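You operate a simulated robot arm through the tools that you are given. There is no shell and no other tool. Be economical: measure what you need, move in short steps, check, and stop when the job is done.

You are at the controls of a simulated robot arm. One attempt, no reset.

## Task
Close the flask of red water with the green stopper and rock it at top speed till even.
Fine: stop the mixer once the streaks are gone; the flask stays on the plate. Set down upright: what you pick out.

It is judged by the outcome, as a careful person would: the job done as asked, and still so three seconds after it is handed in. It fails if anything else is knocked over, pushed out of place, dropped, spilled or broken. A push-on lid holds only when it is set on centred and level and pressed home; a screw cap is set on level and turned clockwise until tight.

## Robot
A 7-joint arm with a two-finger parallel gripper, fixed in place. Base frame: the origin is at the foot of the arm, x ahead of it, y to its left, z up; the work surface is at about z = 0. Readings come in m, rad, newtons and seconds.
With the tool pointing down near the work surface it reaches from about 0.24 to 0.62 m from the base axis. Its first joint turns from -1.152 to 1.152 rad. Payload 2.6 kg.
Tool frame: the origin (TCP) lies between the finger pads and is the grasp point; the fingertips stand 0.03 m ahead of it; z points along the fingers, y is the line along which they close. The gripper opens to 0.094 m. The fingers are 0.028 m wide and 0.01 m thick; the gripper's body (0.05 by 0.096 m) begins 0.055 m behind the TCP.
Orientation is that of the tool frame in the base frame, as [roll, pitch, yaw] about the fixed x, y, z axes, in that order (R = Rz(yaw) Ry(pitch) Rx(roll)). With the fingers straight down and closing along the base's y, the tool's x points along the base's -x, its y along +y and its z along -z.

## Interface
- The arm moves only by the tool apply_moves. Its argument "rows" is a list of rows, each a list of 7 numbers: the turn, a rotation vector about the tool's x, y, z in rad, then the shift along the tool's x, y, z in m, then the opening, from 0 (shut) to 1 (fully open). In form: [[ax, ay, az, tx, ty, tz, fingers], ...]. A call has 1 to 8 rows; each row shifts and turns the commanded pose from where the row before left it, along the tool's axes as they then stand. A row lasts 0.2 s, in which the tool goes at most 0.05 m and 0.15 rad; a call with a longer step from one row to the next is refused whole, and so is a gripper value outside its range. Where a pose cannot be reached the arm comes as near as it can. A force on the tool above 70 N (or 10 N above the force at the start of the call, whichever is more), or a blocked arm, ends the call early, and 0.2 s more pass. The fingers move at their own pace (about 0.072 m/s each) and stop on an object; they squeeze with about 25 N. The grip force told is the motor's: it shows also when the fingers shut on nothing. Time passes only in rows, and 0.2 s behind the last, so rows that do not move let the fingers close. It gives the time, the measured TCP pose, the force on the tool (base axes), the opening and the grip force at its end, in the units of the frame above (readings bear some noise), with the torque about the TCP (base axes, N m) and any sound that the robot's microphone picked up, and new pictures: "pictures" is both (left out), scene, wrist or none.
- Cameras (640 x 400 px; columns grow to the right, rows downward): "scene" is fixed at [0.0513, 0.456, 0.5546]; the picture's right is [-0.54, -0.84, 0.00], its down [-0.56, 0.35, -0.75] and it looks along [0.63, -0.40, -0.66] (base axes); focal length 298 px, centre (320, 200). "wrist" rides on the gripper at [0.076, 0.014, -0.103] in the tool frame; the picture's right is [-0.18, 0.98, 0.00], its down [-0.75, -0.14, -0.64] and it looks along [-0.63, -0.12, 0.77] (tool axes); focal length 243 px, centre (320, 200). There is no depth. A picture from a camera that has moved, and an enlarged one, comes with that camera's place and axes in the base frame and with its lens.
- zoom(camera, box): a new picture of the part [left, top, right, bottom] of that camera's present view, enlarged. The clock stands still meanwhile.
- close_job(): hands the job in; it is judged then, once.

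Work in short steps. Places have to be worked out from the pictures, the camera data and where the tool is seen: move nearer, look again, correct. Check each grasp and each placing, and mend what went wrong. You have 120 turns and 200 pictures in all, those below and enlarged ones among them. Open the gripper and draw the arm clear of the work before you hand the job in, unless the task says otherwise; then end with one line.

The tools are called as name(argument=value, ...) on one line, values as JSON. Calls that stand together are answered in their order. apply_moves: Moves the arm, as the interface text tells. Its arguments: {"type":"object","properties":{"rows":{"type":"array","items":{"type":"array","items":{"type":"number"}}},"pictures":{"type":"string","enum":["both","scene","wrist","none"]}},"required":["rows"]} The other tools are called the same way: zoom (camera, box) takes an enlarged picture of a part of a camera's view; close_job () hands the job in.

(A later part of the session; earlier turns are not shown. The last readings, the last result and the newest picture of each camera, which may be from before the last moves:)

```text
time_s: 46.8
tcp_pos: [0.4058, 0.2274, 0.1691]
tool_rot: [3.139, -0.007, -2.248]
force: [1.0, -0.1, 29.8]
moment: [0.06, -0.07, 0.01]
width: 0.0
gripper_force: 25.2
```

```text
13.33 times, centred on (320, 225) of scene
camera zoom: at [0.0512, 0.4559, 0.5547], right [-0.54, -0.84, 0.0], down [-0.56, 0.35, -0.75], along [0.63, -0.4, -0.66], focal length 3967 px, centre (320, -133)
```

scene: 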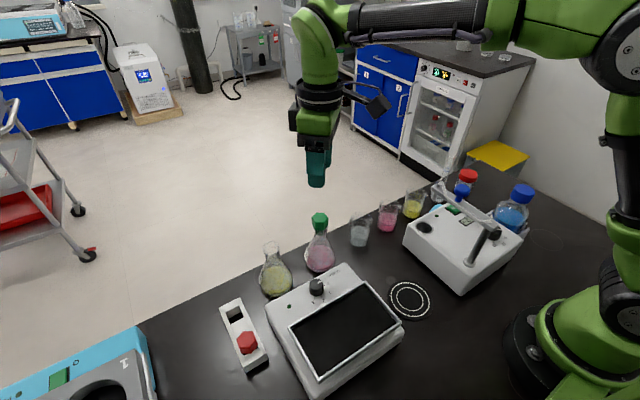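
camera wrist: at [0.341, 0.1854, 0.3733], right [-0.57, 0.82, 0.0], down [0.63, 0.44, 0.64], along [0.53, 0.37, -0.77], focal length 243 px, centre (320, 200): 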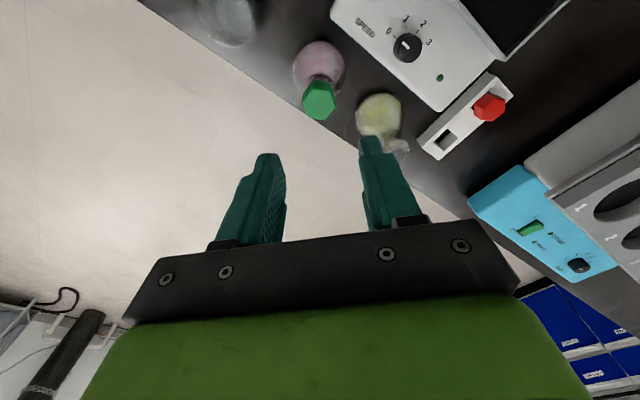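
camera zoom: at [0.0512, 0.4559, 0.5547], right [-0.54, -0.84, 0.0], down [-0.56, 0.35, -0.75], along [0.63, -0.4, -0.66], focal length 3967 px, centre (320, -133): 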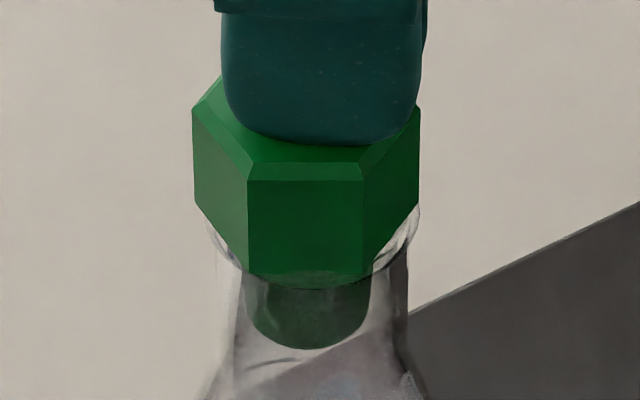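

Now a clean vertical 30 N and the head is creeping down. Continuing.

apply_moves(rows=[[-0.0008, 0.0015, 0, 0.0005, 0.0003, 0.0012, 0], [-0.0008, 0.0015, 0, 0.0005, 0.0003, 0.0012, 0], [-0.0008, 0.0015, 0, 0.0005, 0.0003, 0.0012, 0], [0, 0, 0, 0, 0, 0, 0]], pictures="none")

zoom(camera="scene", box=[305, 210, 335, 240])

```text
time_s: 47.8
tcp_pos: [0.4061, 0.2279, 0.1694]
tool_rot: [3.138, -0.004, -2.25]
force: [1.1, -1.1, 44.3]
moment: [0.09, -0.16, -0.03]
width: 0.0001
gripper_force: 25.0
```

```text
13.33 times, centred on (320, 225) of scene
camera zoom: at [0.0511, 0.4559, 0.5547], right [-0.54, -0.84, 0.0], down [-0.56, 0.35, -0.75], along [0.63, -0.4, -0.66], focal length 3967 px, centre (320, -133)
```

zoom: 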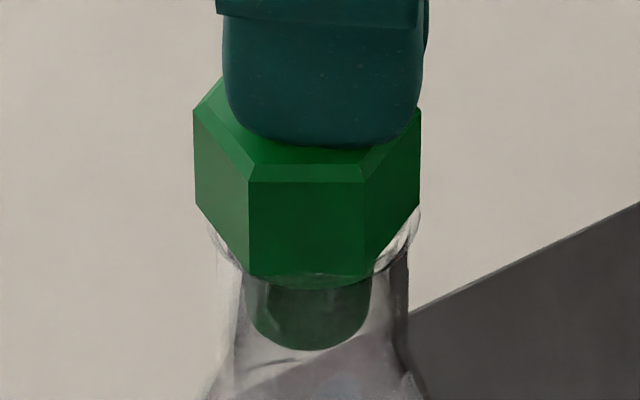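

Clean 44 N; nearly flush. One more step to ~60 N.

apply_moves(rows=[[-0.0008, 0.001, 0, 0.0005, 0.0003, 0.0012, 0], [-0.0008, 0.001, 0, 0.0005, 0.0003, 0.0012, 0], [-0.0005, 0.001, 0, 0.0004, 0.0002, 0.001, 0], [0, 0, 0, 0, 0, 0, 0]], pictures="none")

zoom(camera="scene", box=[305, 210, 335, 240])

apply_moves(rows=[[0, 0, 0, 0, 0, -0.004, 0], [0.0089, -0.017, 0, -0.0055, -0.003, -0.006, 0], [0, 0, 0, 0, 0, -0.01, 0], [0, 0, 0, 0, 0, 0, 0]], pictures="none")

zoom(camera="scene", box=[305, 210, 335, 240])

zoom(camera="wrist", box=[280, 70, 360, 150])

```text
time_s: 48.8
tcp_pos: [0.4053, 0.2275, 0.1694]
tool_rot: [3.139, 0.001, -2.251]
force: [0.7, -1.6, 60.3]
moment: [0.0, -0.02, -0.04]
width: 0.0
gripper_force: 24.8
```

```text
13.33 times, centred on (320, 225) of scene
camera zoom: at [0.051, 0.4558, 0.5548], right [-0.54, -0.84, 0.0], down [-0.56, 0.36, -0.75], along [0.63, -0.4, -0.66], focal length 3967 px, centre (320, -133)
```

zoom: 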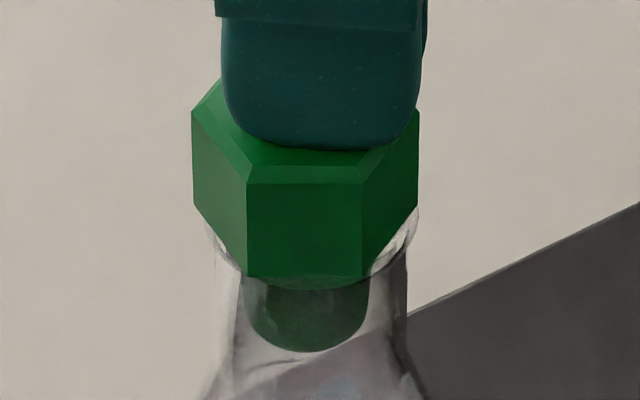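

```text
time_s: 49.8
tcp_pos: [0.4072, 0.2276, 0.1787]
tool_rot: [3.137, -0.008, -2.249]
force: [-1.3, 0.4, 0.4]
moment: [-0.01, 0.03, -0.02]
width: 0.0002
gripper_force: 25.1
```

```text
13.33 times, centred on (320, 225) of scene
camera zoom: at [0.0513, 0.456, 0.5546], right [-0.54, -0.84, 0.0], down [-0.56, 0.35, -0.75], along [0.63, -0.4, -0.66], focal length 3967 px, centre (320, -133)
```

zoom: 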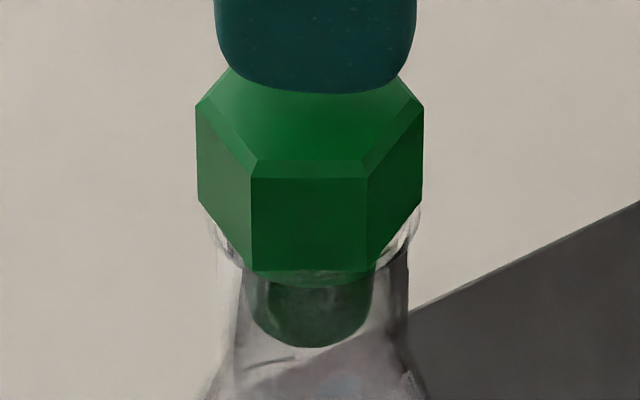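

```text
5.00 times, centred on (320, 110) of wrist
camera zoom: at [0.3476, 0.1792, 0.2818], right [-0.65, 0.76, 0.0], down [0.59, 0.5, 0.64], along [0.48, 0.42, -0.77], focal length 1213 px, centre (320, 650)
```

zoom: 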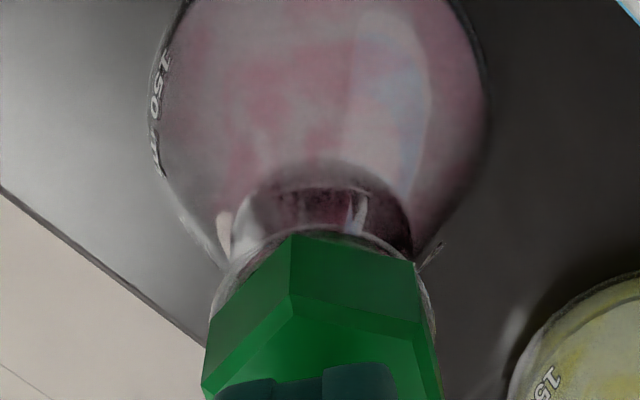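

Force was purely vertical at 60 N, and the head is now within ~1 mm of the rim lip. I re-level, grip and test with a small lift.

apply_moves(rows=[[0.0045, -0.008, 0, 0, 0, -0.012, 0.55], [0, 0, 0, 0, 0, 0, 0.55], [0, 0, 0, 0, 0, 0.03, 0.55], [0, 0, 0, 0, 0, 0.03, 0.55], [0, 0, 0, 0, 0, 0, 0.2], [0, 0, 0, 0, 0, 0, 0.1], [0, 0, 0, 0, 0, 0, 0.1]], pictures="none")

apply_moves(rows=[[0, 0, 0, 0, 0, -0.002, 0.1], [0, 0, 0, 0, 0, -0.002, 0.1], [0, 0, 0, 0, 0, 0, 0.1]], pictures="none")

zoom(camera="wrist", box=[280, 110, 360, 190])

zoom(camera="scene", box=[280, 200, 360, 280])

```text
time_s: 51.4
tcp_pos: [0.407, 0.2284, 0.1323]
tool_rot: [-3.14, 0.005, -2.247]
force: [0.3, 0.1, -0.2]
moment: [-0.01, 0.03, -0.01]
width: 0.0315
gripper_force: 25.4
```

```text
time_s: 52.2
tcp_pos: [0.4072, 0.2287, 0.1364]
tool_rot: [-3.141, 0.003, -2.246]
force: [0.3, -0.2, -0.4]
moment: [-0.02, -0.01, 0.01]
width: 0.0314
gripper_force: 25.3
```

```text
5.00 times, centred on (320, 150) of wrist
camera zoom: at [0.3473, 0.1794, 0.2381], right [-0.65, 0.76, 0.0], down [0.58, 0.5, 0.65], along [0.49, 0.42, -0.76], focal length 1213 px, centre (320, 450)
```

zoom: 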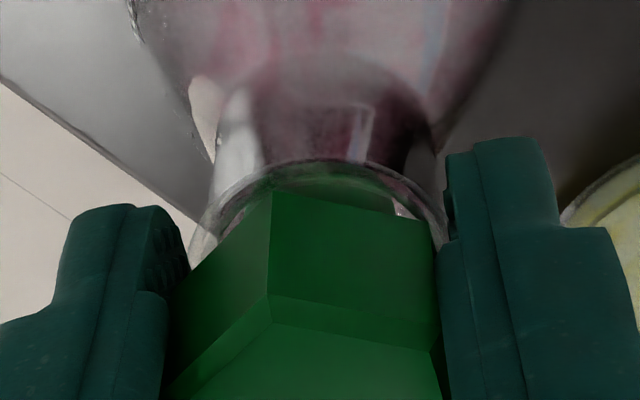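

```text
5.00 times, centred on (320, 240) of scene
camera zoom: at [0.0513, 0.456, 0.5546], right [-0.54, -0.84, 0.0], down [-0.56, 0.35, -0.75], along [0.63, -0.4, -0.66], focal length 1488 px, centre (320, 0)
```

zoom: 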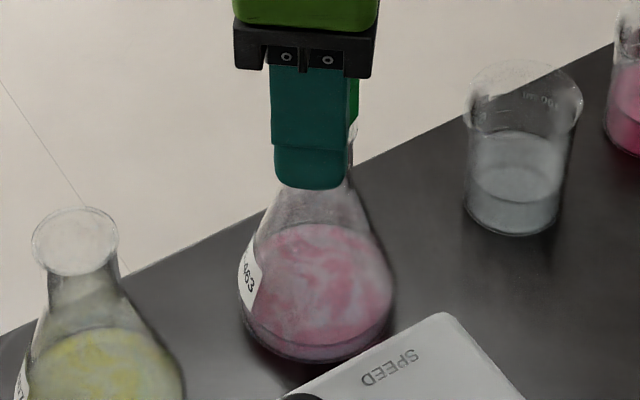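

It still slides out, so the centring must be improved: the plug is likely catching inside the neck. I lift it to rim level and measure the offset in both views at high zoom.

apply_moves(rows=[[0, 0, 0, 0, 0, -0.005, 0.1], [0, 0, 0, 0, 0, -0.007, 0.1], [0, 0, 0, 0, 0, -0.009, 0.1], [0, 0, 0, 0, 0, 0, 0.1]], pictures="none")

zoom(camera="wrist", box=[290, 100, 350, 160])

zoom(camera="scene", box=[305, 205, 335, 235])

```text
time_s: 53.2
tcp_pos: [0.4085, 0.2295, 0.157]
tool_rot: [-3.141, 0.005, -2.249]
force: [-0.2, -0.2, 0.0]
moment: [0.01, -0.01, 0.0]
width: 0.0317
gripper_force: 25.3
```

```text
6.67 times, centred on (320, 130) of wrist
camera zoom: at [0.3471, 0.1794, 0.2592], right [-0.65, 0.76, 0.0], down [0.58, 0.5, 0.64], along [0.49, 0.42, -0.76], focal length 1618 px, centre (320, 667)
```

zoom: 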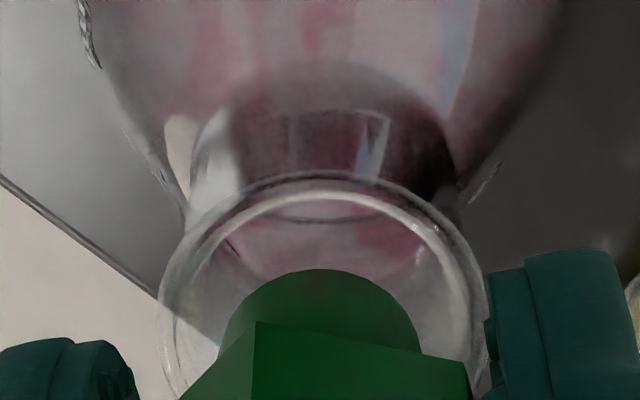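

```text
13.33 times, centred on (320, 220) of scene
camera zoom: at [0.0513, 0.456, 0.5546], right [-0.54, -0.84, 0.0], down [-0.56, 0.35, -0.75], along [0.63, -0.4, -0.66], focal length 3967 px, centre (320, -67)
```

zoom: 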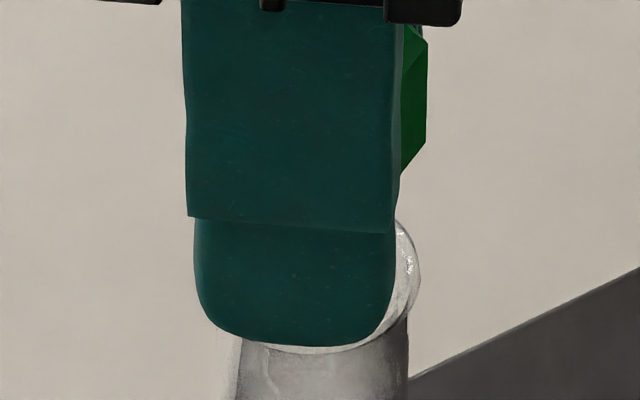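

Along this axis it is centred. The scene view is blocked by a finger, so I rotate the tool back (raised slightly) to measure the other axis.

apply_moves(rows=[[0, 0, 0, 0, 0, -0.004, 0.1], [0, 0, 0.15, 0, 0, 0, 0.1], [0, 0, 0.15, 0, 0, 0, 0.1], [0, 0, 0.15, 0, 0, 0, 0.1], [0, 0, 0.15, 0, 0, 0, 0.1], [0, 0, 0.15, 0, 0, 0, 0.1], [0, 0, 0.15, 0, 0, 0, 0.1], [0, 0, 0.15, 0, 0, 0, 0.1]], pictures="none")

zoom(camera="wrist", box=[290, 100, 350, 160])

zoom(camera="scene", box=[305, 205, 335, 235])

```text
time_s: 55.0
tcp_pos: [0.406, 0.2281, 0.1593]
tool_rot: [3.141, 0.004, 2.982]
force: [0.0, 0.1, 0.3]
moment: [-0.01, 0.02, 0.02]
width: 0.0315
gripper_force: 25.4
```

```text
6.67 times, centred on (320, 130) of wrist
camera zoom: at [0.3324, 0.2556, 0.2631], right [0.34, 0.94, 0.0], down [0.72, -0.26, 0.64], along [0.61, -0.22, -0.77], focal length 1618 px, centre (320, 667)
```

zoom: 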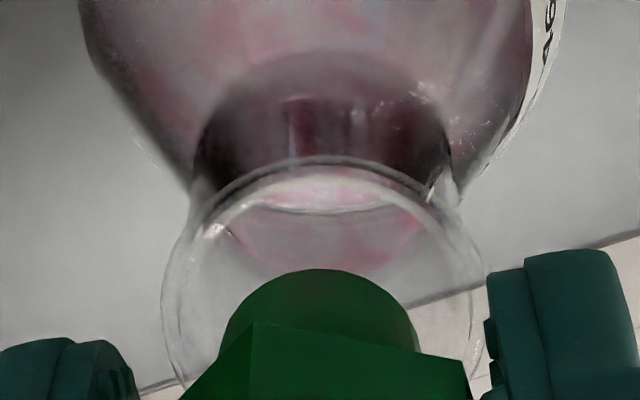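

```text
13.33 times, centred on (320, 220) of scene
camera zoom: at [0.0513, 0.456, 0.5546], right [-0.54, -0.84, 0.0], down [-0.56, 0.35, -0.75], along [0.63, -0.4, -0.66], focal length 3967 px, centre (320, -67)
```

zoom: 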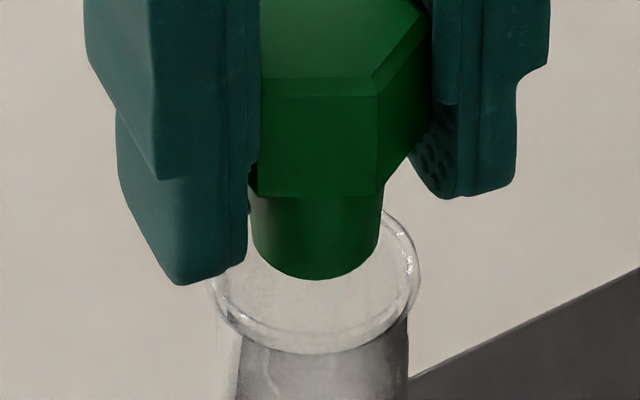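

Both axes are centred within ~0.3 mm, and in this grip the whole head lies between the pads with tips well above the flask's shoulder. I lower and press straight down in this grip.

apply_moves(rows=[[0, 0, 0, 0, 0.0003, 0.005, 0.05], [0, 0, 0, 0, 0, 0.005, 0.05], [0, 0, 0, 0, 0, 0.005, 0.05], [0, 0, 0, 0, 0, 0.004, 0.05], [0, 0, 0, 0, 0, 0.002, 0.05], [0, 0, 0, 0, 0, 0.001, 0.05], [0, 0, 0, 0, 0, 0, 0.05]], pictures="none")

zoom(camera="scene", box=[305, 210, 335, 240])

zoom(camera="wrist", box=[290, 110, 350, 170])

```text
time_s: 56.6
tcp_pos: [0.4072, 0.2287, 0.1379]
tool_rot: [3.139, 0.003, 2.985]
force: [0.2, 0.4, 0.0]
moment: [0.01, 0.0, 0.01]
width: 0.0318
gripper_force: 24.7
```

```text
13.33 times, centred on (320, 225) of scene
camera zoom: at [0.0513, 0.456, 0.5546], right [-0.54, -0.84, 0.0], down [-0.56, 0.35, -0.75], along [0.63, -0.4, -0.66], focal length 3967 px, centre (320, -133)
```

zoom: 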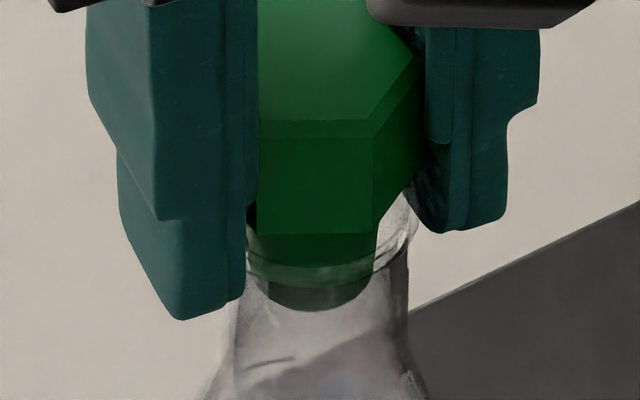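

```text
6.67 times, centred on (320, 140) of wrist
camera zoom: at [0.3328, 0.2558, 0.2413], right [0.33, 0.94, 0.0], down [0.72, -0.26, 0.64], along [0.61, -0.21, -0.77], focal length 1618 px, centre (320, 600)
```

zoom: 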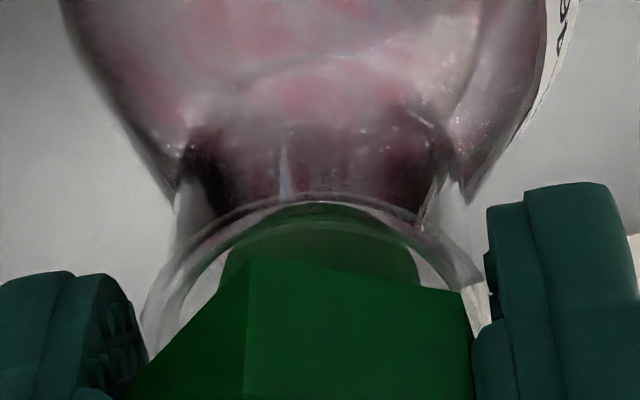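

About 8 mm to go, no contact. Continuing down.

apply_moves(rows=[[0, 0, 0, 0, -0.0003, 0.003, 0.05], [0, 0, 0, 0, 0, 0.003, 0.05], [0, 0, 0, 0, 0, 0.001, 0.05], [0, 0, 0, 0, 0, 0.001, 0.05], [0, 0, 0, 0, 0, 0, 0.05]], pictures="none")

zoom(camera="scene", box=[305, 210, 335, 240])

zoom(camera="wrist", box=[290, 110, 350, 170])

```text
time_s: 57.8
tcp_pos: [0.4079, 0.2291, 0.1307]
tool_rot: [3.139, 0.007, 2.986]
force: [-1.0, -0.7, 9.6]
moment: [-0.06, 0.05, -0.03]
width: 0.0314
gripper_force: 24.8
```

```text
13.33 times, centred on (320, 225) of scene
camera zoom: at [0.0513, 0.456, 0.5546], right [-0.54, -0.84, 0.0], down [-0.56, 0.35, -0.75], along [0.63, -0.4, -0.66], focal length 3967 px, centre (320, -133)
```

zoom: 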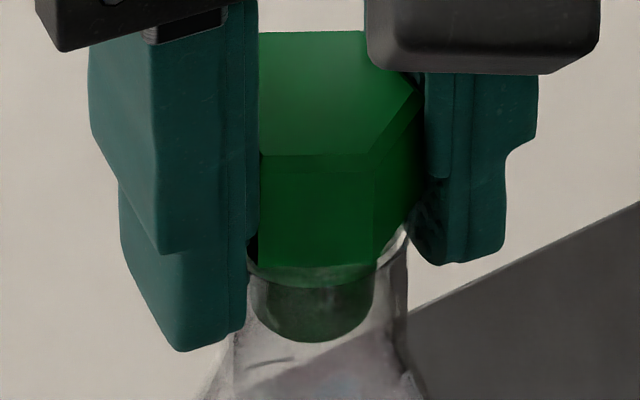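

```text
6.67 times, centred on (320, 140) of wrist
camera zoom: at [0.3328, 0.2556, 0.2338], right [0.34, 0.94, 0.0], down [0.72, -0.26, 0.65], along [0.61, -0.21, -0.76], focal length 1618 px, centre (320, 600)
```

zoom: 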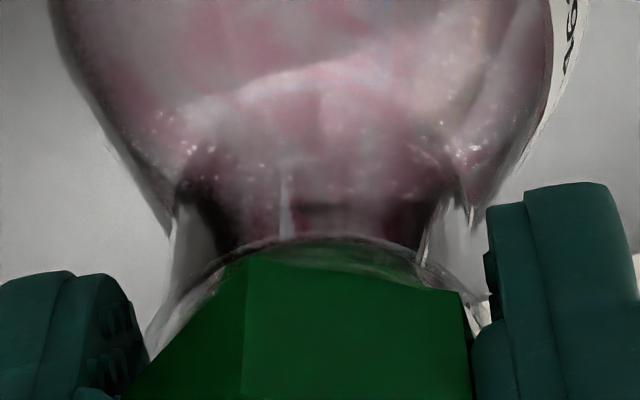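

Resistance begins at the known height. Now press in 1 mm steps with slight twisting.

apply_moves(rows=[[0, 0, 0.05, 0, 0, 0.001, 0.0], [0, 0, -0.08, 0, 0, 0.001, 0.0], [0, 0, 0.08, 0, 0, 0.001, 0.0], [0, 0, -0.05, 0, 0, 0.001, 0.0], [0, 0, 0, 0, 0, 0, 0.0]], pictures="none")

zoom(camera="scene", box=[305, 210, 335, 240])

```text
time_s: 59.0
tcp_pos: [0.4077, 0.2278, 0.1262]
tool_rot: [3.138, 0.004, 2.987]
force: [1.8, 2.6, 15.5]
moment: [0.04, -0.07, -0.09]
width: 0.0313
gripper_force: 24.8
```

```text
13.33 times, centred on (320, 225) of scene
camera zoom: at [0.0513, 0.456, 0.5546], right [-0.54, -0.84, 0.0], down [-0.56, 0.35, -0.75], along [0.63, -0.4, -0.66], focal length 3967 px, centre (320, -133)
```

zoom: 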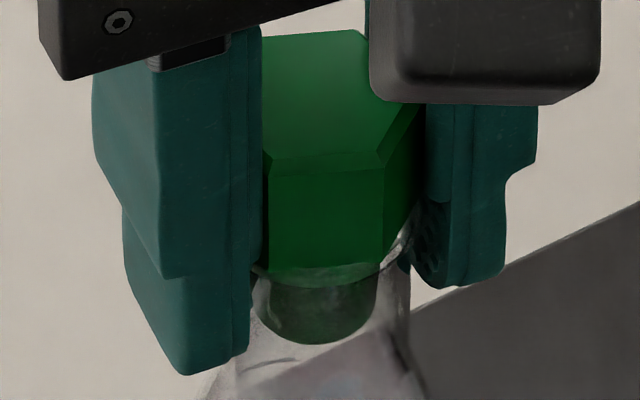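

The plug catches ~1–2 mm short. I try a classic peg-in-hole wiggle: small lateral circles (≈1 mm) while pressing lightly in this grip.

apply_moves(rows=[[0, 0, 0, 0.001, 0, 0.0003, 0.0], [0, 0, 0, 0, 0.001, 0.0003, 0.0], [0, 0, 0, -0.002, 0, 0.0003, 0.0], [0, 0, 0, 0, -0.002, 0.0003, 0.0], [0, 0, 0, 0.002, 0, 0.0003, 0.0], [0, 0, 0, 0, 0.001, 0.0003, 0.0], [0, 0, 0, -0.001, 0, 0, 0.0], [0, 0, 0, 0, 0, 0, 0.0]], pictures="none")

zoom(camera="scene", box=[305, 210, 335, 240])

zoom(camera="wrist", box=[290, 110, 350, 170])

```text
time_s: 60.8
tcp_pos: [0.4072, 0.2284, 0.1247]
tool_rot: [3.14, 0.002, 2.984]
force: [0.9, 1.0, 7.8]
moment: [0.0, -0.04, -0.08]
width: 0.0304
gripper_force: 25.4
```

```text
13.33 times, centred on (320, 225) of scene
camera zoom: at [0.0513, 0.456, 0.5546], right [-0.54, -0.84, 0.0], down [-0.56, 0.35, -0.75], along [0.63, -0.4, -0.66], focal length 3967 px, centre (320, -133)
```

zoom: 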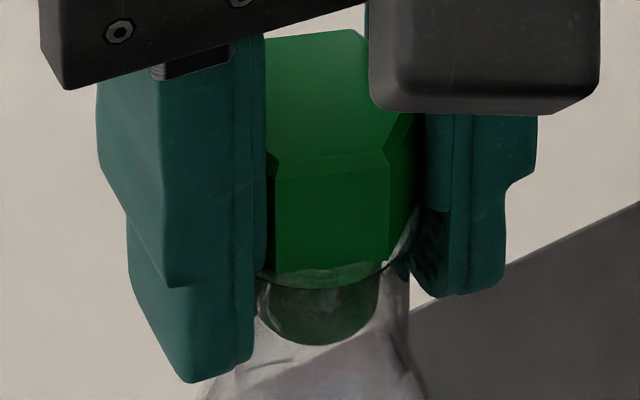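

```text
6.67 times, centred on (320, 140) of wrist
camera zoom: at [0.3324, 0.2555, 0.2273], right [0.34, 0.94, 0.0], down [0.72, -0.26, 0.64], along [0.61, -0.21, -0.77], focal length 1618 px, centre (320, 600)
```

zoom: 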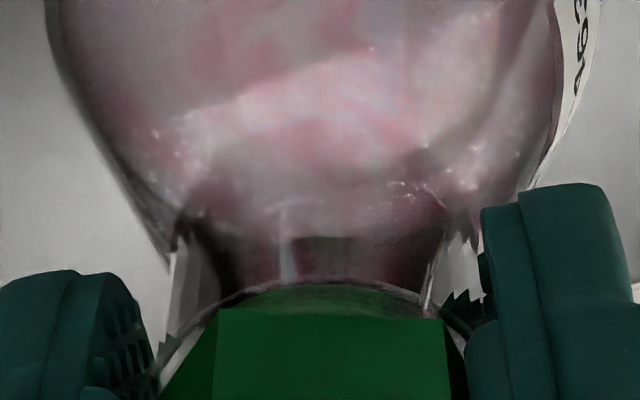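

The force/z data say it bottoms out rigidly; I need a real side view to see if the head is flush on the rim. I release, back off and tilt the tool so that the wrist camera looks nearly horizontally.

apply_moves(rows=[[0, 0, 0, 0, 0, 0, 0.55], [0, 0, 0, 0, 0, 0, 0.55], [0, 0, 0, 0, 0, -0.04, 0.55], [0, 0, 0, 0, 0, -0.045, 0.55], [0, 0, 0, 0.0375, 0, 0, 0.55], [0, 0, 0, 0.0375, 0, 0, 0.3], [0, 0, 0, 0, 0, 0, 0.0]], pictures="none")

apply_moves(rows=[[0, -0.14, 0, 0, 0, 0, 0], [0, -0.14, 0, 0, 0, 0, 0], [0, -0.14, 0, 0, 0, 0, 0], [0, -0.14, 0, 0, 0, 0, 0], [0, -0.14, 0, 0, 0, 0, 0], [0, 0, 0, 0.0225, 0, 0.027, 0], [0, 0, 0, 0.0225, 0, 0.027, 0], [0, 0, 0, 0, 0, 0, 0]])

```text
time_s: 62.4
tcp_pos: [0.3312, 0.2407, 0.2097]
tool_rot: [3.14, 0.004, 2.984]
force: [0.4, 0.3, -0.5]
moment: [-0.03, 0.06, 0.03]
width: 0.0
gripper_force: 24.2
```

```text
time_s: 64.2
tcp_pos: [0.3332, 0.239, 0.1396]
tool_rot: [3.139, 0.704, 2.983]
force: [0.9, -0.1, -0.4]
moment: [0.0, 0.0, -0.04]
width: 0.0001
gripper_force: 25.2
camera wrist: at [0.2113, 0.2739, 0.1683], right [0.29, 0.95, 0.12], down [0.14, -0.17, 0.98], along [0.95, -0.27, -0.18], focal length 243 px, centre (320, 200)
```

scene: 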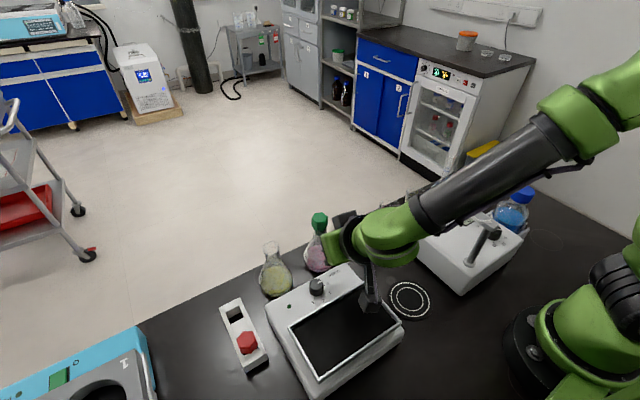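
wrist: 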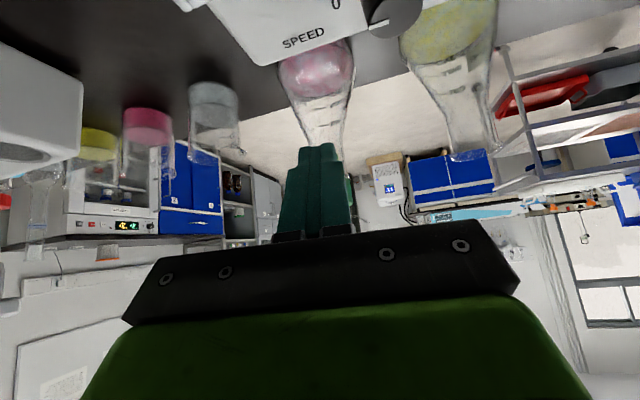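

The fingers hide the stopper; I open them to look between.

apply_moves(rows=[[0, 0, 0, 0, 0, 0, 1], [0, 0, 0, 0, 0, 0, 1], [0, 0, 0, 0, 0, 0, 1]], pictures="none")

zoom(camera="wrist", box=[270, 30, 380, 240])

zoom(camera="wrist", box=[290, 110, 360, 180])

```text
time_s: 65.0
tcp_pos: [0.3332, 0.2391, 0.1396]
tool_rot: [3.138, 0.704, 2.982]
force: [-0.9, 0.5, -0.6]
moment: [-0.02, -0.02, -0.02]
width: 0.094
gripper_force: 0.1
```

```text
1.90 times, centred on (325, 135) of wrist
camera zoom: at [0.2114, 0.2739, 0.1686], right [0.29, 0.95, 0.12], down [0.14, -0.17, 0.98], along [0.95, -0.27, -0.18], focal length 462 px, centre (310, 324)
```

zoom: 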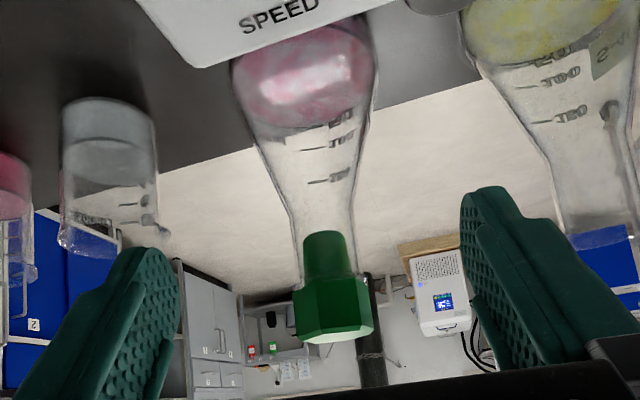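

```text
5.71 times, centred on (325, 145) of wrist
camera zoom: at [0.2114, 0.2739, 0.1686], right [0.29, 0.95, 0.12], down [0.14, -0.17, 0.98], along [0.95, -0.27, -0.18], focal length 1386 px, centre (291, 514)
```

zoom: 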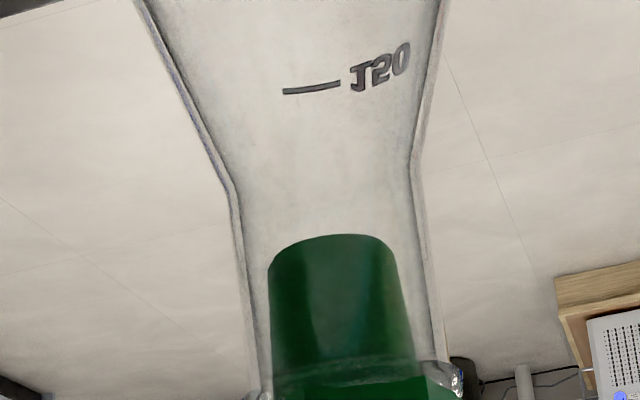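

Excellent side view (upside down). Zooming on head and rim.

zoom(camera="wrist", box=[300, 140, 360, 200])

```text
6.67 times, centred on (330, 170) of wrist
camera zoom: at [0.2114, 0.2739, 0.1686], right [0.29, 0.95, 0.12], down [0.14, -0.17, 0.98], along [0.95, -0.27, -0.18], focal length 1618 px, centre (253, 400)
```

zoom: 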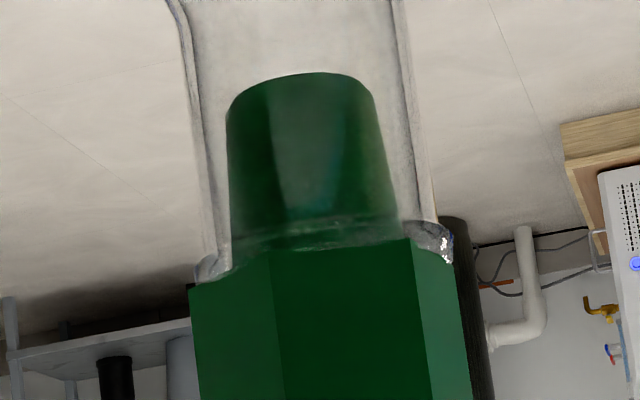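

The head rests on the rim, but the plug is loose (≈2 mm play) and sits ~1 mm off with ~1.5° tilt. I go back upright above it and look at the hex orientation for a flush, level grip.

apply_moves(rows=[[0, 0, 0, -0.0225, 0, -0.027, 0.55], [0, 0, 0, -0.0225, 0, -0.027, 0.55], [0, 0.14, 0, 0, 0, 0, 0.55], [0, 0.14, 0, 0, 0, 0, 0.55], [0, 0.14, 0, 0, 0, 0, 0.55], [0, 0.14, 0, 0, 0, 0, 0.55], [0, 0.14, 0, 0, 0, 0, 0.55]], pictures="none")

apply_moves(rows=[[0, 0, -0.11, -0.0375, 0, 0, 0.55], [0, 0, -0.11, -0.036, 0.004, 0, 0.55], [0, 0, -0.11, 0, 0, 0, 0.55], [0, 0, 0, 0, 0, 0, 0.55]], pictures="none")

zoom(camera="wrist", box=[270, 60, 370, 160])

zoom(camera="scene", box=[305, 210, 335, 240])

```text
time_s: 66.6
tcp_pos: [0.3328, 0.2384, 0.2102]
tool_rot: [3.138, -0.001, 2.986]
force: [1.0, -0.5, 0.3]
moment: [0.0, 0.05, 0.01]
width: 0.052
gripper_force: 0.1
```

```text
time_s: 67.6
tcp_pos: [0.4048, 0.2366, 0.2097]
tool_rot: [3.142, 0.003, -2.967]
force: [-0.4, 0.8, -0.5]
moment: [0.02, -0.01, -0.04]
width: 0.0517
gripper_force: 0.1
```

```text
4.00 times, centred on (320, 110) of wrist
camera zoom: at [0.3269, 0.2383, 0.3122], right [0.01, 1.0, 0.0], down [0.76, -0.01, 0.64], along [0.64, -0.01, -0.76], focal length 970 px, centre (320, 560)
```

zoom: 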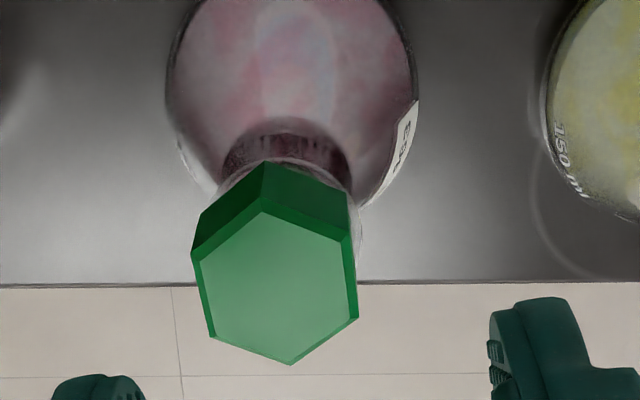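

```text
13.33 times, centred on (320, 225) of scene
camera zoom: at [0.0513, 0.456, 0.5546], right [-0.54, -0.84, 0.0], down [-0.56, 0.35, -0.75], along [0.63, -0.4, -0.66], focal length 3967 px, centre (320, -133)
```

zoom: 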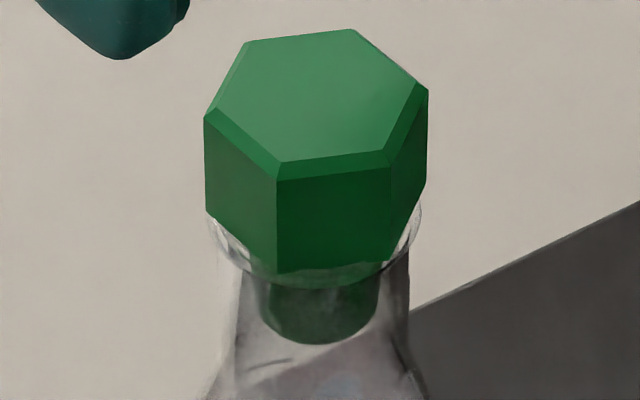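

Hex edges are at about +7°, centre (0.4055, 0.2283). I align and descend to grip the whole head flush (TCP z≈0.134).

apply_moves(rows=[[0, 0, 0.05, 0.0004, -0.0083, 0, 0.55], [0, 0, 0, 0, 0, 0.03, 0.55], [0, 0, 0, 0, 0, 0.03, 0.55], [0, 0, 0, 0, 0, 0.016, 0.55], [0, 0, 0, 0, 0, 0, 0.1], [0, 0, 0, 0, 0, 0, 0.05], [0, 0, 0, 0, 0, 0, 0.05]], pictures="none")

apply_moves(rows=[[0, 0, 0, 0, 0, -0.001, 0.05], [0, 0, 0, 0, 0, 0, 0.05]], pictures="none")

apply_moves(rows=[[0, 0, 0, 0, 0, -0.002, 0.05], [0, 0, 0, 0, 0, 0, 0.05]], pictures="none")

zoom(camera="wrist", box=[290, 110, 350, 170])

```text
time_s: 69.2
tcp_pos: [0.4069, 0.2286, 0.1334]
tool_rot: [3.141, 0.003, -3.018]
force: [0.5, -1.0, 0.5]
moment: [0.0, -0.01, -0.01]
width: 0.0318
gripper_force: 24.9
```

```text
time_s: 69.8
tcp_pos: [0.4091, 0.229, 0.1345]
tool_rot: [3.14, 0.002, -3.018]
force: [-0.3, -0.3, 0.1]
moment: [-0.02, -0.01, 0.01]
width: 0.0317
gripper_force: 24.8
```

```text
time_s: 70.4
tcp_pos: [0.4072, 0.2278, 0.1366]
tool_rot: [3.14, 0.004, -3.018]
force: [0.3, 0.7, -0.6]
moment: [0.0, -0.03, -0.03]
width: 0.0319
gripper_force: 25.4
```

```text
6.67 times, centred on (320, 140) of wrist
camera zoom: at [0.3288, 0.2346, 0.2392], right [0.06, 1.0, 0.0], down [0.76, -0.05, 0.64], along [0.64, -0.04, -0.76], focal length 1618 px, centre (320, 600)
```

zoom: 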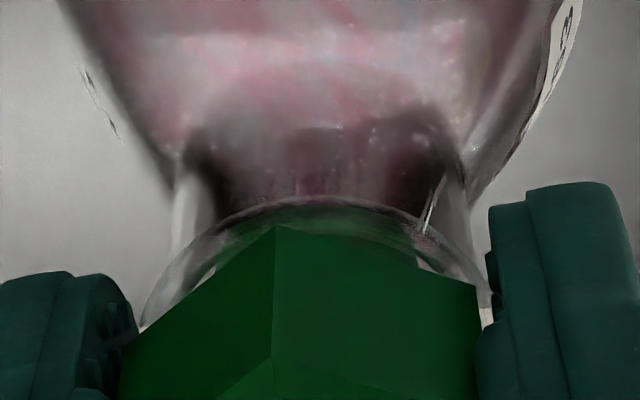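

Width 31.8 equals the lip's diameter. I check the scene to see what has been lifted.

zoom(camera="scene", box=[305, 210, 335, 240])

zoom(camera="scene", box=[290, 230, 350, 290])

```text
13.33 times, centred on (320, 225) of scene
camera zoom: at [0.0513, 0.456, 0.5546], right [-0.54, -0.84, 0.0], down [-0.56, 0.35, -0.75], along [0.63, -0.4, -0.66], focal length 3967 px, centre (320, -133)
```

zoom: 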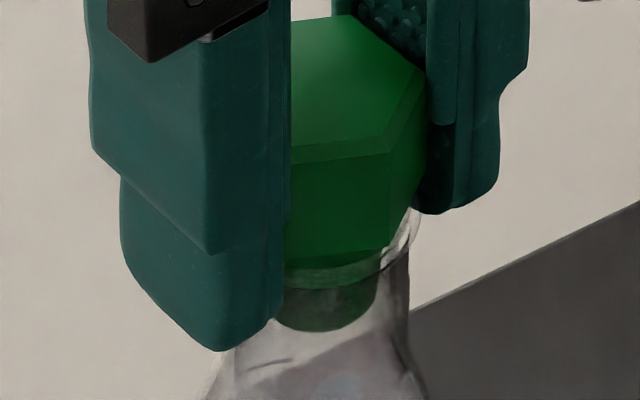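

```text
6.67 times, centred on (320, 260) of scene
camera zoom: at [0.0513, 0.456, 0.5546], right [-0.54, -0.84, 0.0], down [-0.56, 0.35, -0.75], along [0.63, -0.4, -0.66], focal length 1984 px, centre (320, -200)
```

zoom: 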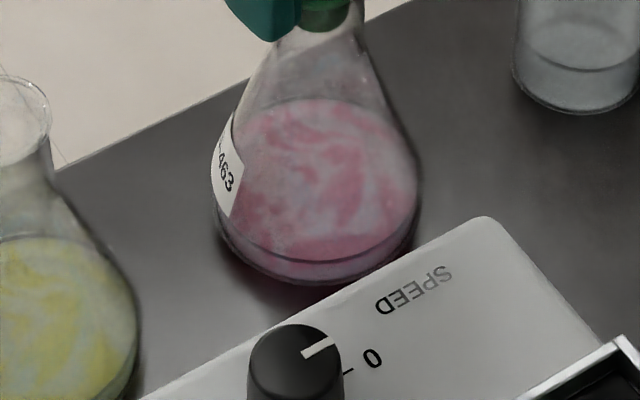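

The stopper lifted, and both views show it is now ~2 mm off toward −y relative to the mouth: the gripper is not on the flask's axis. I lift the plug to rim level, shift +2 mm in y, and re-measure.

apply_moves(rows=[[0, 0, 0, 0, 0, -0.01, 0.05], [0, 0, 0, 0, 0, -0.011, 0.05], [0, 0, 0, 0, 0.002, 0, 0.05], [0, 0, 0, 0, 0, 0, 0.05]], pictures="none")

zoom(camera="wrist", box=[290, 100, 350, 160])

zoom(camera="scene", box=[305, 205, 335, 235])

```text
time_s: 71.4
tcp_pos: [0.407, 0.2295, 0.1584]
tool_rot: [3.14, 0.002, -3.018]
force: [0.0, -0.2, -0.2]
moment: [0.01, 0.01, 0.0]
width: 0.0319
gripper_force: 24.8
```

```text
6.67 times, centred on (320, 130) of wrist
camera zoom: at [0.3284, 0.2363, 0.2606], right [0.06, 1.0, 0.0], down [0.76, -0.05, 0.64], along [0.64, -0.04, -0.76], focal length 1618 px, centre (320, 667)
```

zoom: 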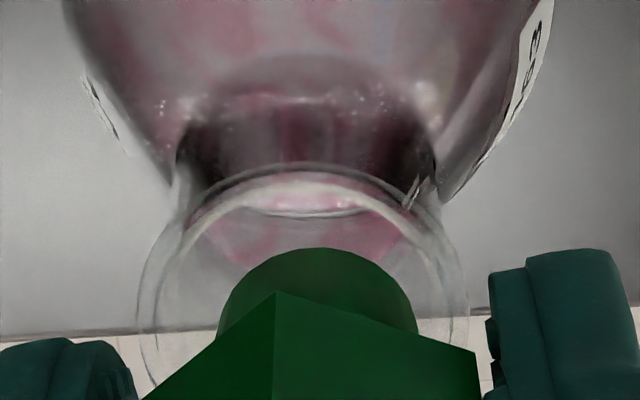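

```text
13.33 times, centred on (320, 220) of scene
camera zoom: at [0.0513, 0.456, 0.5546], right [-0.54, -0.84, 0.0], down [-0.56, 0.35, -0.75], along [0.63, -0.4, -0.66], focal length 3967 px, centre (320, -67)
```

zoom: 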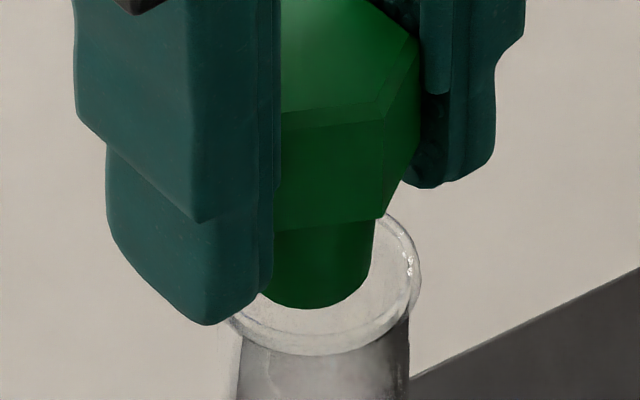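

The stopper hangs ~2° tilted in this deep grip (the finger bases pinch it). I set it down centred, release, and regrip it higher with the tip pads, as in the rack, where it was level.

apply_moves(rows=[[0, 0, 0, 0, -0.0012, 0.005, 0.05], [0, 0, 0, 0, 0, 0.009, 0.05], [0, 0, 0, 0, 0, 0.008, 0.05], [0, 0, 0, 0, 0, 0, 0.55], [0, 0, 0, 0, 0, 0, 0.55], [0, 0, 0, 0, 0, -0.024, 0.55], [0, 0, 0, 0, 0, 0, 0.55]], pictures="none")

zoom(camera="wrist", box=[270, 100, 370, 200])

zoom(camera="scene", box=[305, 210, 335, 240])

```text
time_s: 73.0
tcp_pos: [0.4069, 0.2291, 0.1589]
tool_rot: [3.14, 0.003, -3.018]
force: [0.1, 0.7, 0.2]
moment: [-0.01, -0.02, 0.0]
width: 0.0518
gripper_force: 0.0
```

```text
4.00 times, centred on (320, 150) of wrist
camera zoom: at [0.3283, 0.2352, 0.2621], right [0.06, 1.0, 0.0], down [0.76, -0.05, 0.64], along [0.64, -0.04, -0.76], focal length 970 px, centre (320, 400)
```

zoom: 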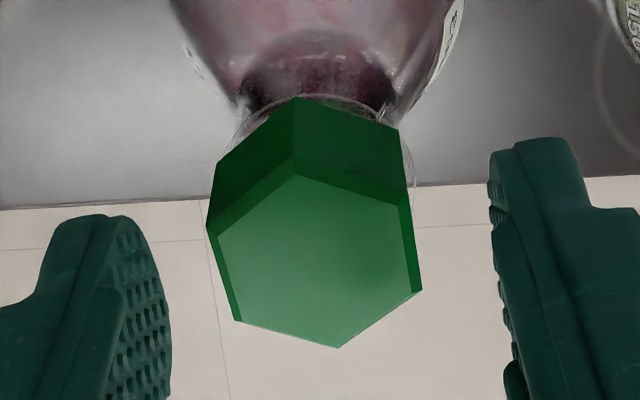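

```text
13.33 times, centred on (320, 225) of scene
camera zoom: at [0.0513, 0.456, 0.5546], right [-0.54, -0.84, 0.0], down [-0.56, 0.35, -0.75], along [0.63, -0.4, -0.66], focal length 3967 px, centre (320, -133)
```

zoom: 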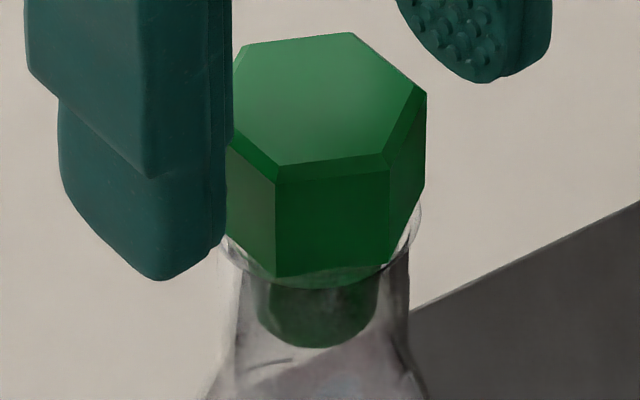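

It now sits deeper and centred. I align yaw by −0.077, lower 3 mm, and grip with the tip pads.

apply_moves(rows=[[0, 0, -0.077, 0, 0, 0.003, 0.55], [0, 0, 0, 0, 0, 0, 0.1], [0, 0, 0, 0, 0, 0, 0.05], [0, 0, 0, 0, 0, 0, 0.05]], pictures="none")

zoom(camera="wrist", box=[280, 100, 360, 180])

zoom(camera="scene", box=[305, 210, 335, 240])

```text
time_s: 74.0
tcp_pos: [0.4076, 0.2292, 0.156]
tool_rot: [3.141, 0.001, -2.942]
force: [0.2, -0.7, 0.9]
moment: [0.0, 0.02, -0.01]
width: 0.0289
gripper_force: 24.8
```

```text
5.00 times, centred on (320, 140) of wrist
camera zoom: at [0.3281, 0.2292, 0.2589], right [-0.02, 1.0, 0.0], down [0.76, 0.01, 0.64], along [0.64, 0.01, -0.76], focal length 1213 px, centre (320, 500)
```

zoom: 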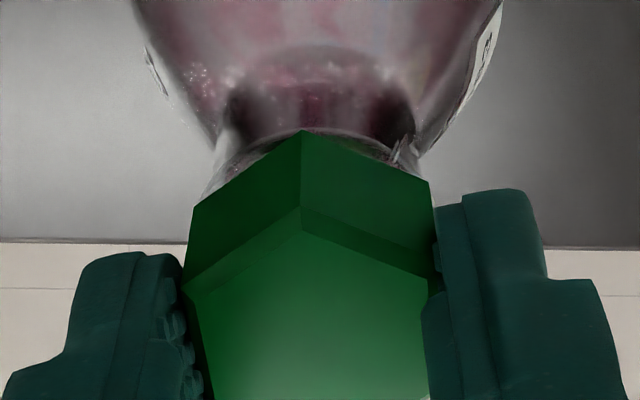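

```text
13.33 times, centred on (320, 225) of scene
camera zoom: at [0.0513, 0.456, 0.5546], right [-0.54, -0.84, 0.0], down [-0.56, 0.35, -0.75], along [0.63, -0.4, -0.66], focal length 3967 px, centre (320, -133)
```

zoom: 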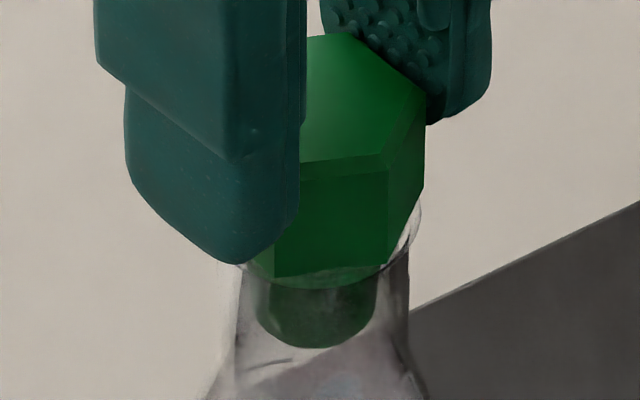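

Flush grip (28.9 mm) with the stopper seated. I press down through the grip to its slip limit and then lift slightly, reading the load.

apply_moves(rows=[[0, 0, 0, 0, 0, 0.001, 0.0], [0, 0, 0, 0, 0, 0.001, 0.0], [0, 0, 0, 0, 0, 0, 0.0]], pictures="none")

apply_moves(rows=[[0, 0, 0, 0, 0, 0.001, 0.0], [0, 0, 0, 0, 0, 0.001, 0.0], [0, 0, 0, 0, 0, 0, 0.0]], pictures="none")

zoom(camera="scene", box=[305, 210, 335, 240])

```text
time_s: 74.8
tcp_pos: [0.4079, 0.229, 0.1565]
tool_rot: [3.14, 0.006, -2.94]
force: [-1.0, 0.2, 17.8]
moment: [-0.08, 0.09, 0.02]
width: 0.0288
gripper_force: 25.0
```

```text
time_s: 75.6
tcp_pos: [0.4068, 0.2284, 0.152]
tool_rot: [3.14, 0.003, -2.939]
force: [3.0, 0.0, 12.6]
moment: [0.01, -0.15, 0.06]
width: 0.0291
gripper_force: 24.6
```

```text
13.33 times, centred on (320, 225) of scene
camera zoom: at [0.0513, 0.456, 0.5546], right [-0.54, -0.84, 0.0], down [-0.56, 0.35, -0.75], along [0.63, -0.4, -0.66], focal length 3967 px, centre (320, -133)
```

zoom: 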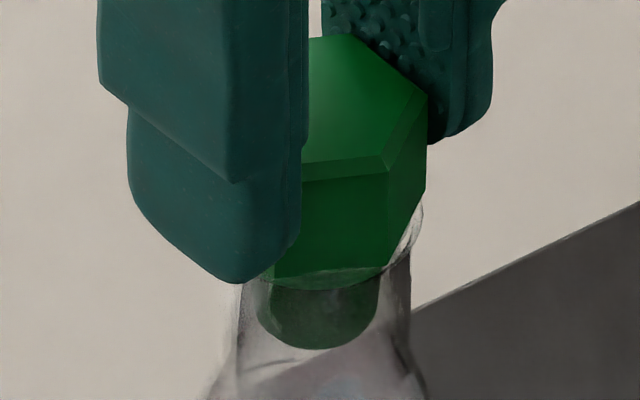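

It hit a rigid stop (17.8 N) then the fingers slipped. Lift test of 3 mm now.

apply_moves(rows=[[0, 0, 0, 0, 0, -0.002, 0.0], [0, 0, 0, 0, 0, -0.002, 0.0], [0, 0, 0, 0, 0, -0.002, 0.0], [0, 0, 0, 0, 0, 0, 0.0]], pictures="none")

zoom(camera="scene", box=[305, 210, 335, 240])

zoom(camera="scene", box=[290, 230, 350, 290])

```text
time_s: 76.6
tcp_pos: [0.4055, 0.2286, 0.1593]
tool_rot: [3.141, 0.004, -2.942]
force: [-0.9, -1.3, -0.3]
moment: [0.01, 0.01, 0.04]
width: 0.0287
gripper_force: 25.1
```

```text
13.33 times, centred on (320, 225) of scene
camera zoom: at [0.0513, 0.456, 0.5546], right [-0.54, -0.84, 0.0], down [-0.56, 0.35, -0.75], along [0.63, -0.4, -0.66], focal length 3967 px, centre (320, -133)
```

zoom: 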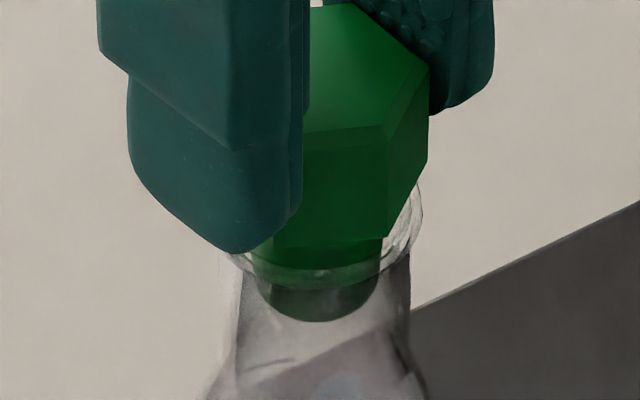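

```text
6.67 times, centred on (320, 260) of scene
camera zoom: at [0.0513, 0.456, 0.5546], right [-0.54, -0.84, 0.0], down [-0.56, 0.35, -0.75], along [0.63, -0.4, -0.66], focal length 1984 px, centre (320, -200)
```

zoom: 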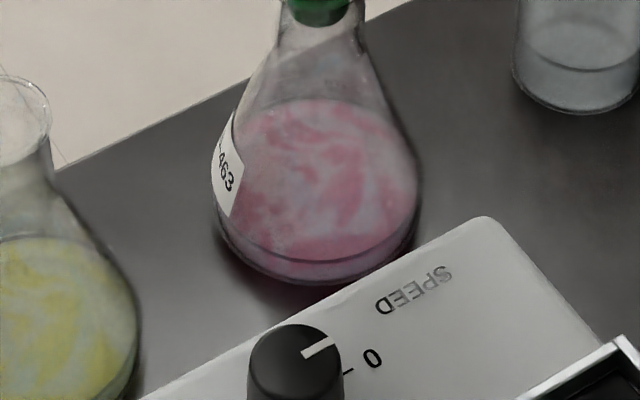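

Still pulls out at ~18 N press, but now the stopper is level and centred (before the 60 N press it wasn't). I reseat it in this state, release, and do the compensated top press.

apply_moves(rows=[[0, 0, 0, 0, 0, 0.003, 0.05], [0, 0, 0, 0, 0, 0.003, 0.05], [0, 0, 0, 0, 0, 0.0015, 0.05], [0, 0, 0, 0, 0, 0, 0.5], [0, 0, 0, 0, 0, 0, 0.5], [0, 0, 0, 0, 0, -0.035, 0.5], [0, 0, 0, 0, 0, 0, 0.0], [0, 0, 0, 0, 0, 0, 0.0]], pictures="none")

zoom(camera="scene", box=[305, 210, 335, 240])

zoom(camera="wrist", box=[280, 80, 360, 160])

```text
time_s: 78.4
tcp_pos: [0.4065, 0.2285, 0.1876]
tool_rot: [3.14, 0.004, -2.941]
force: [-0.7, -0.3, -0.6]
moment: [0.01, 0.01, 0.01]
width: 0.0
gripper_force: 25.3
```

```text
13.33 times, centred on (320, 225) of scene
camera zoom: at [0.0513, 0.456, 0.5546], right [-0.54, -0.84, 0.0], down [-0.56, 0.35, -0.75], along [0.63, -0.4, -0.66], focal length 3967 px, centre (320, -133)
```

zoom: 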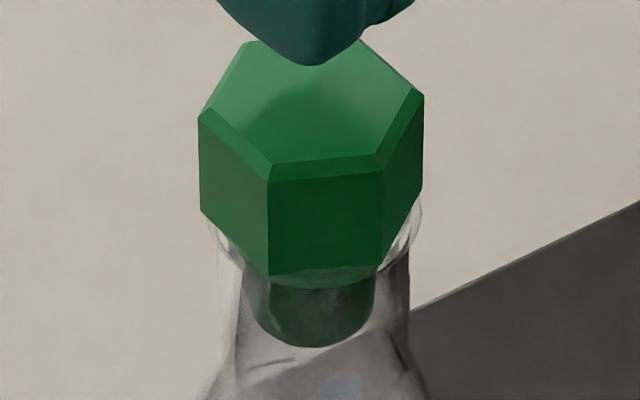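

```text
5.00 times, centred on (320, 120) of wrist
camera zoom: at [0.3278, 0.2292, 0.2889], right [-0.02, 1.0, 0.0], down [0.76, 0.01, 0.64], along [0.64, 0.01, -0.76], focal length 1213 px, centre (320, 600)
```

zoom: 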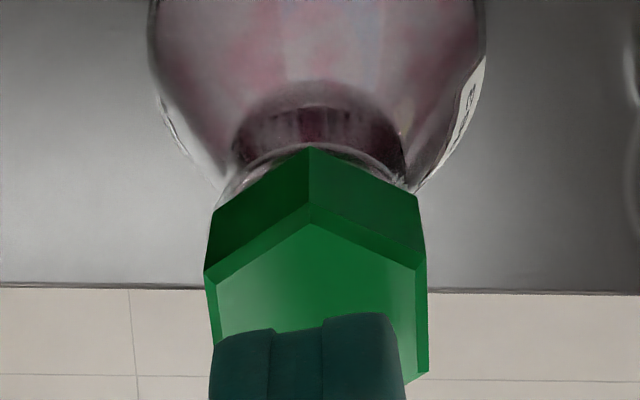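

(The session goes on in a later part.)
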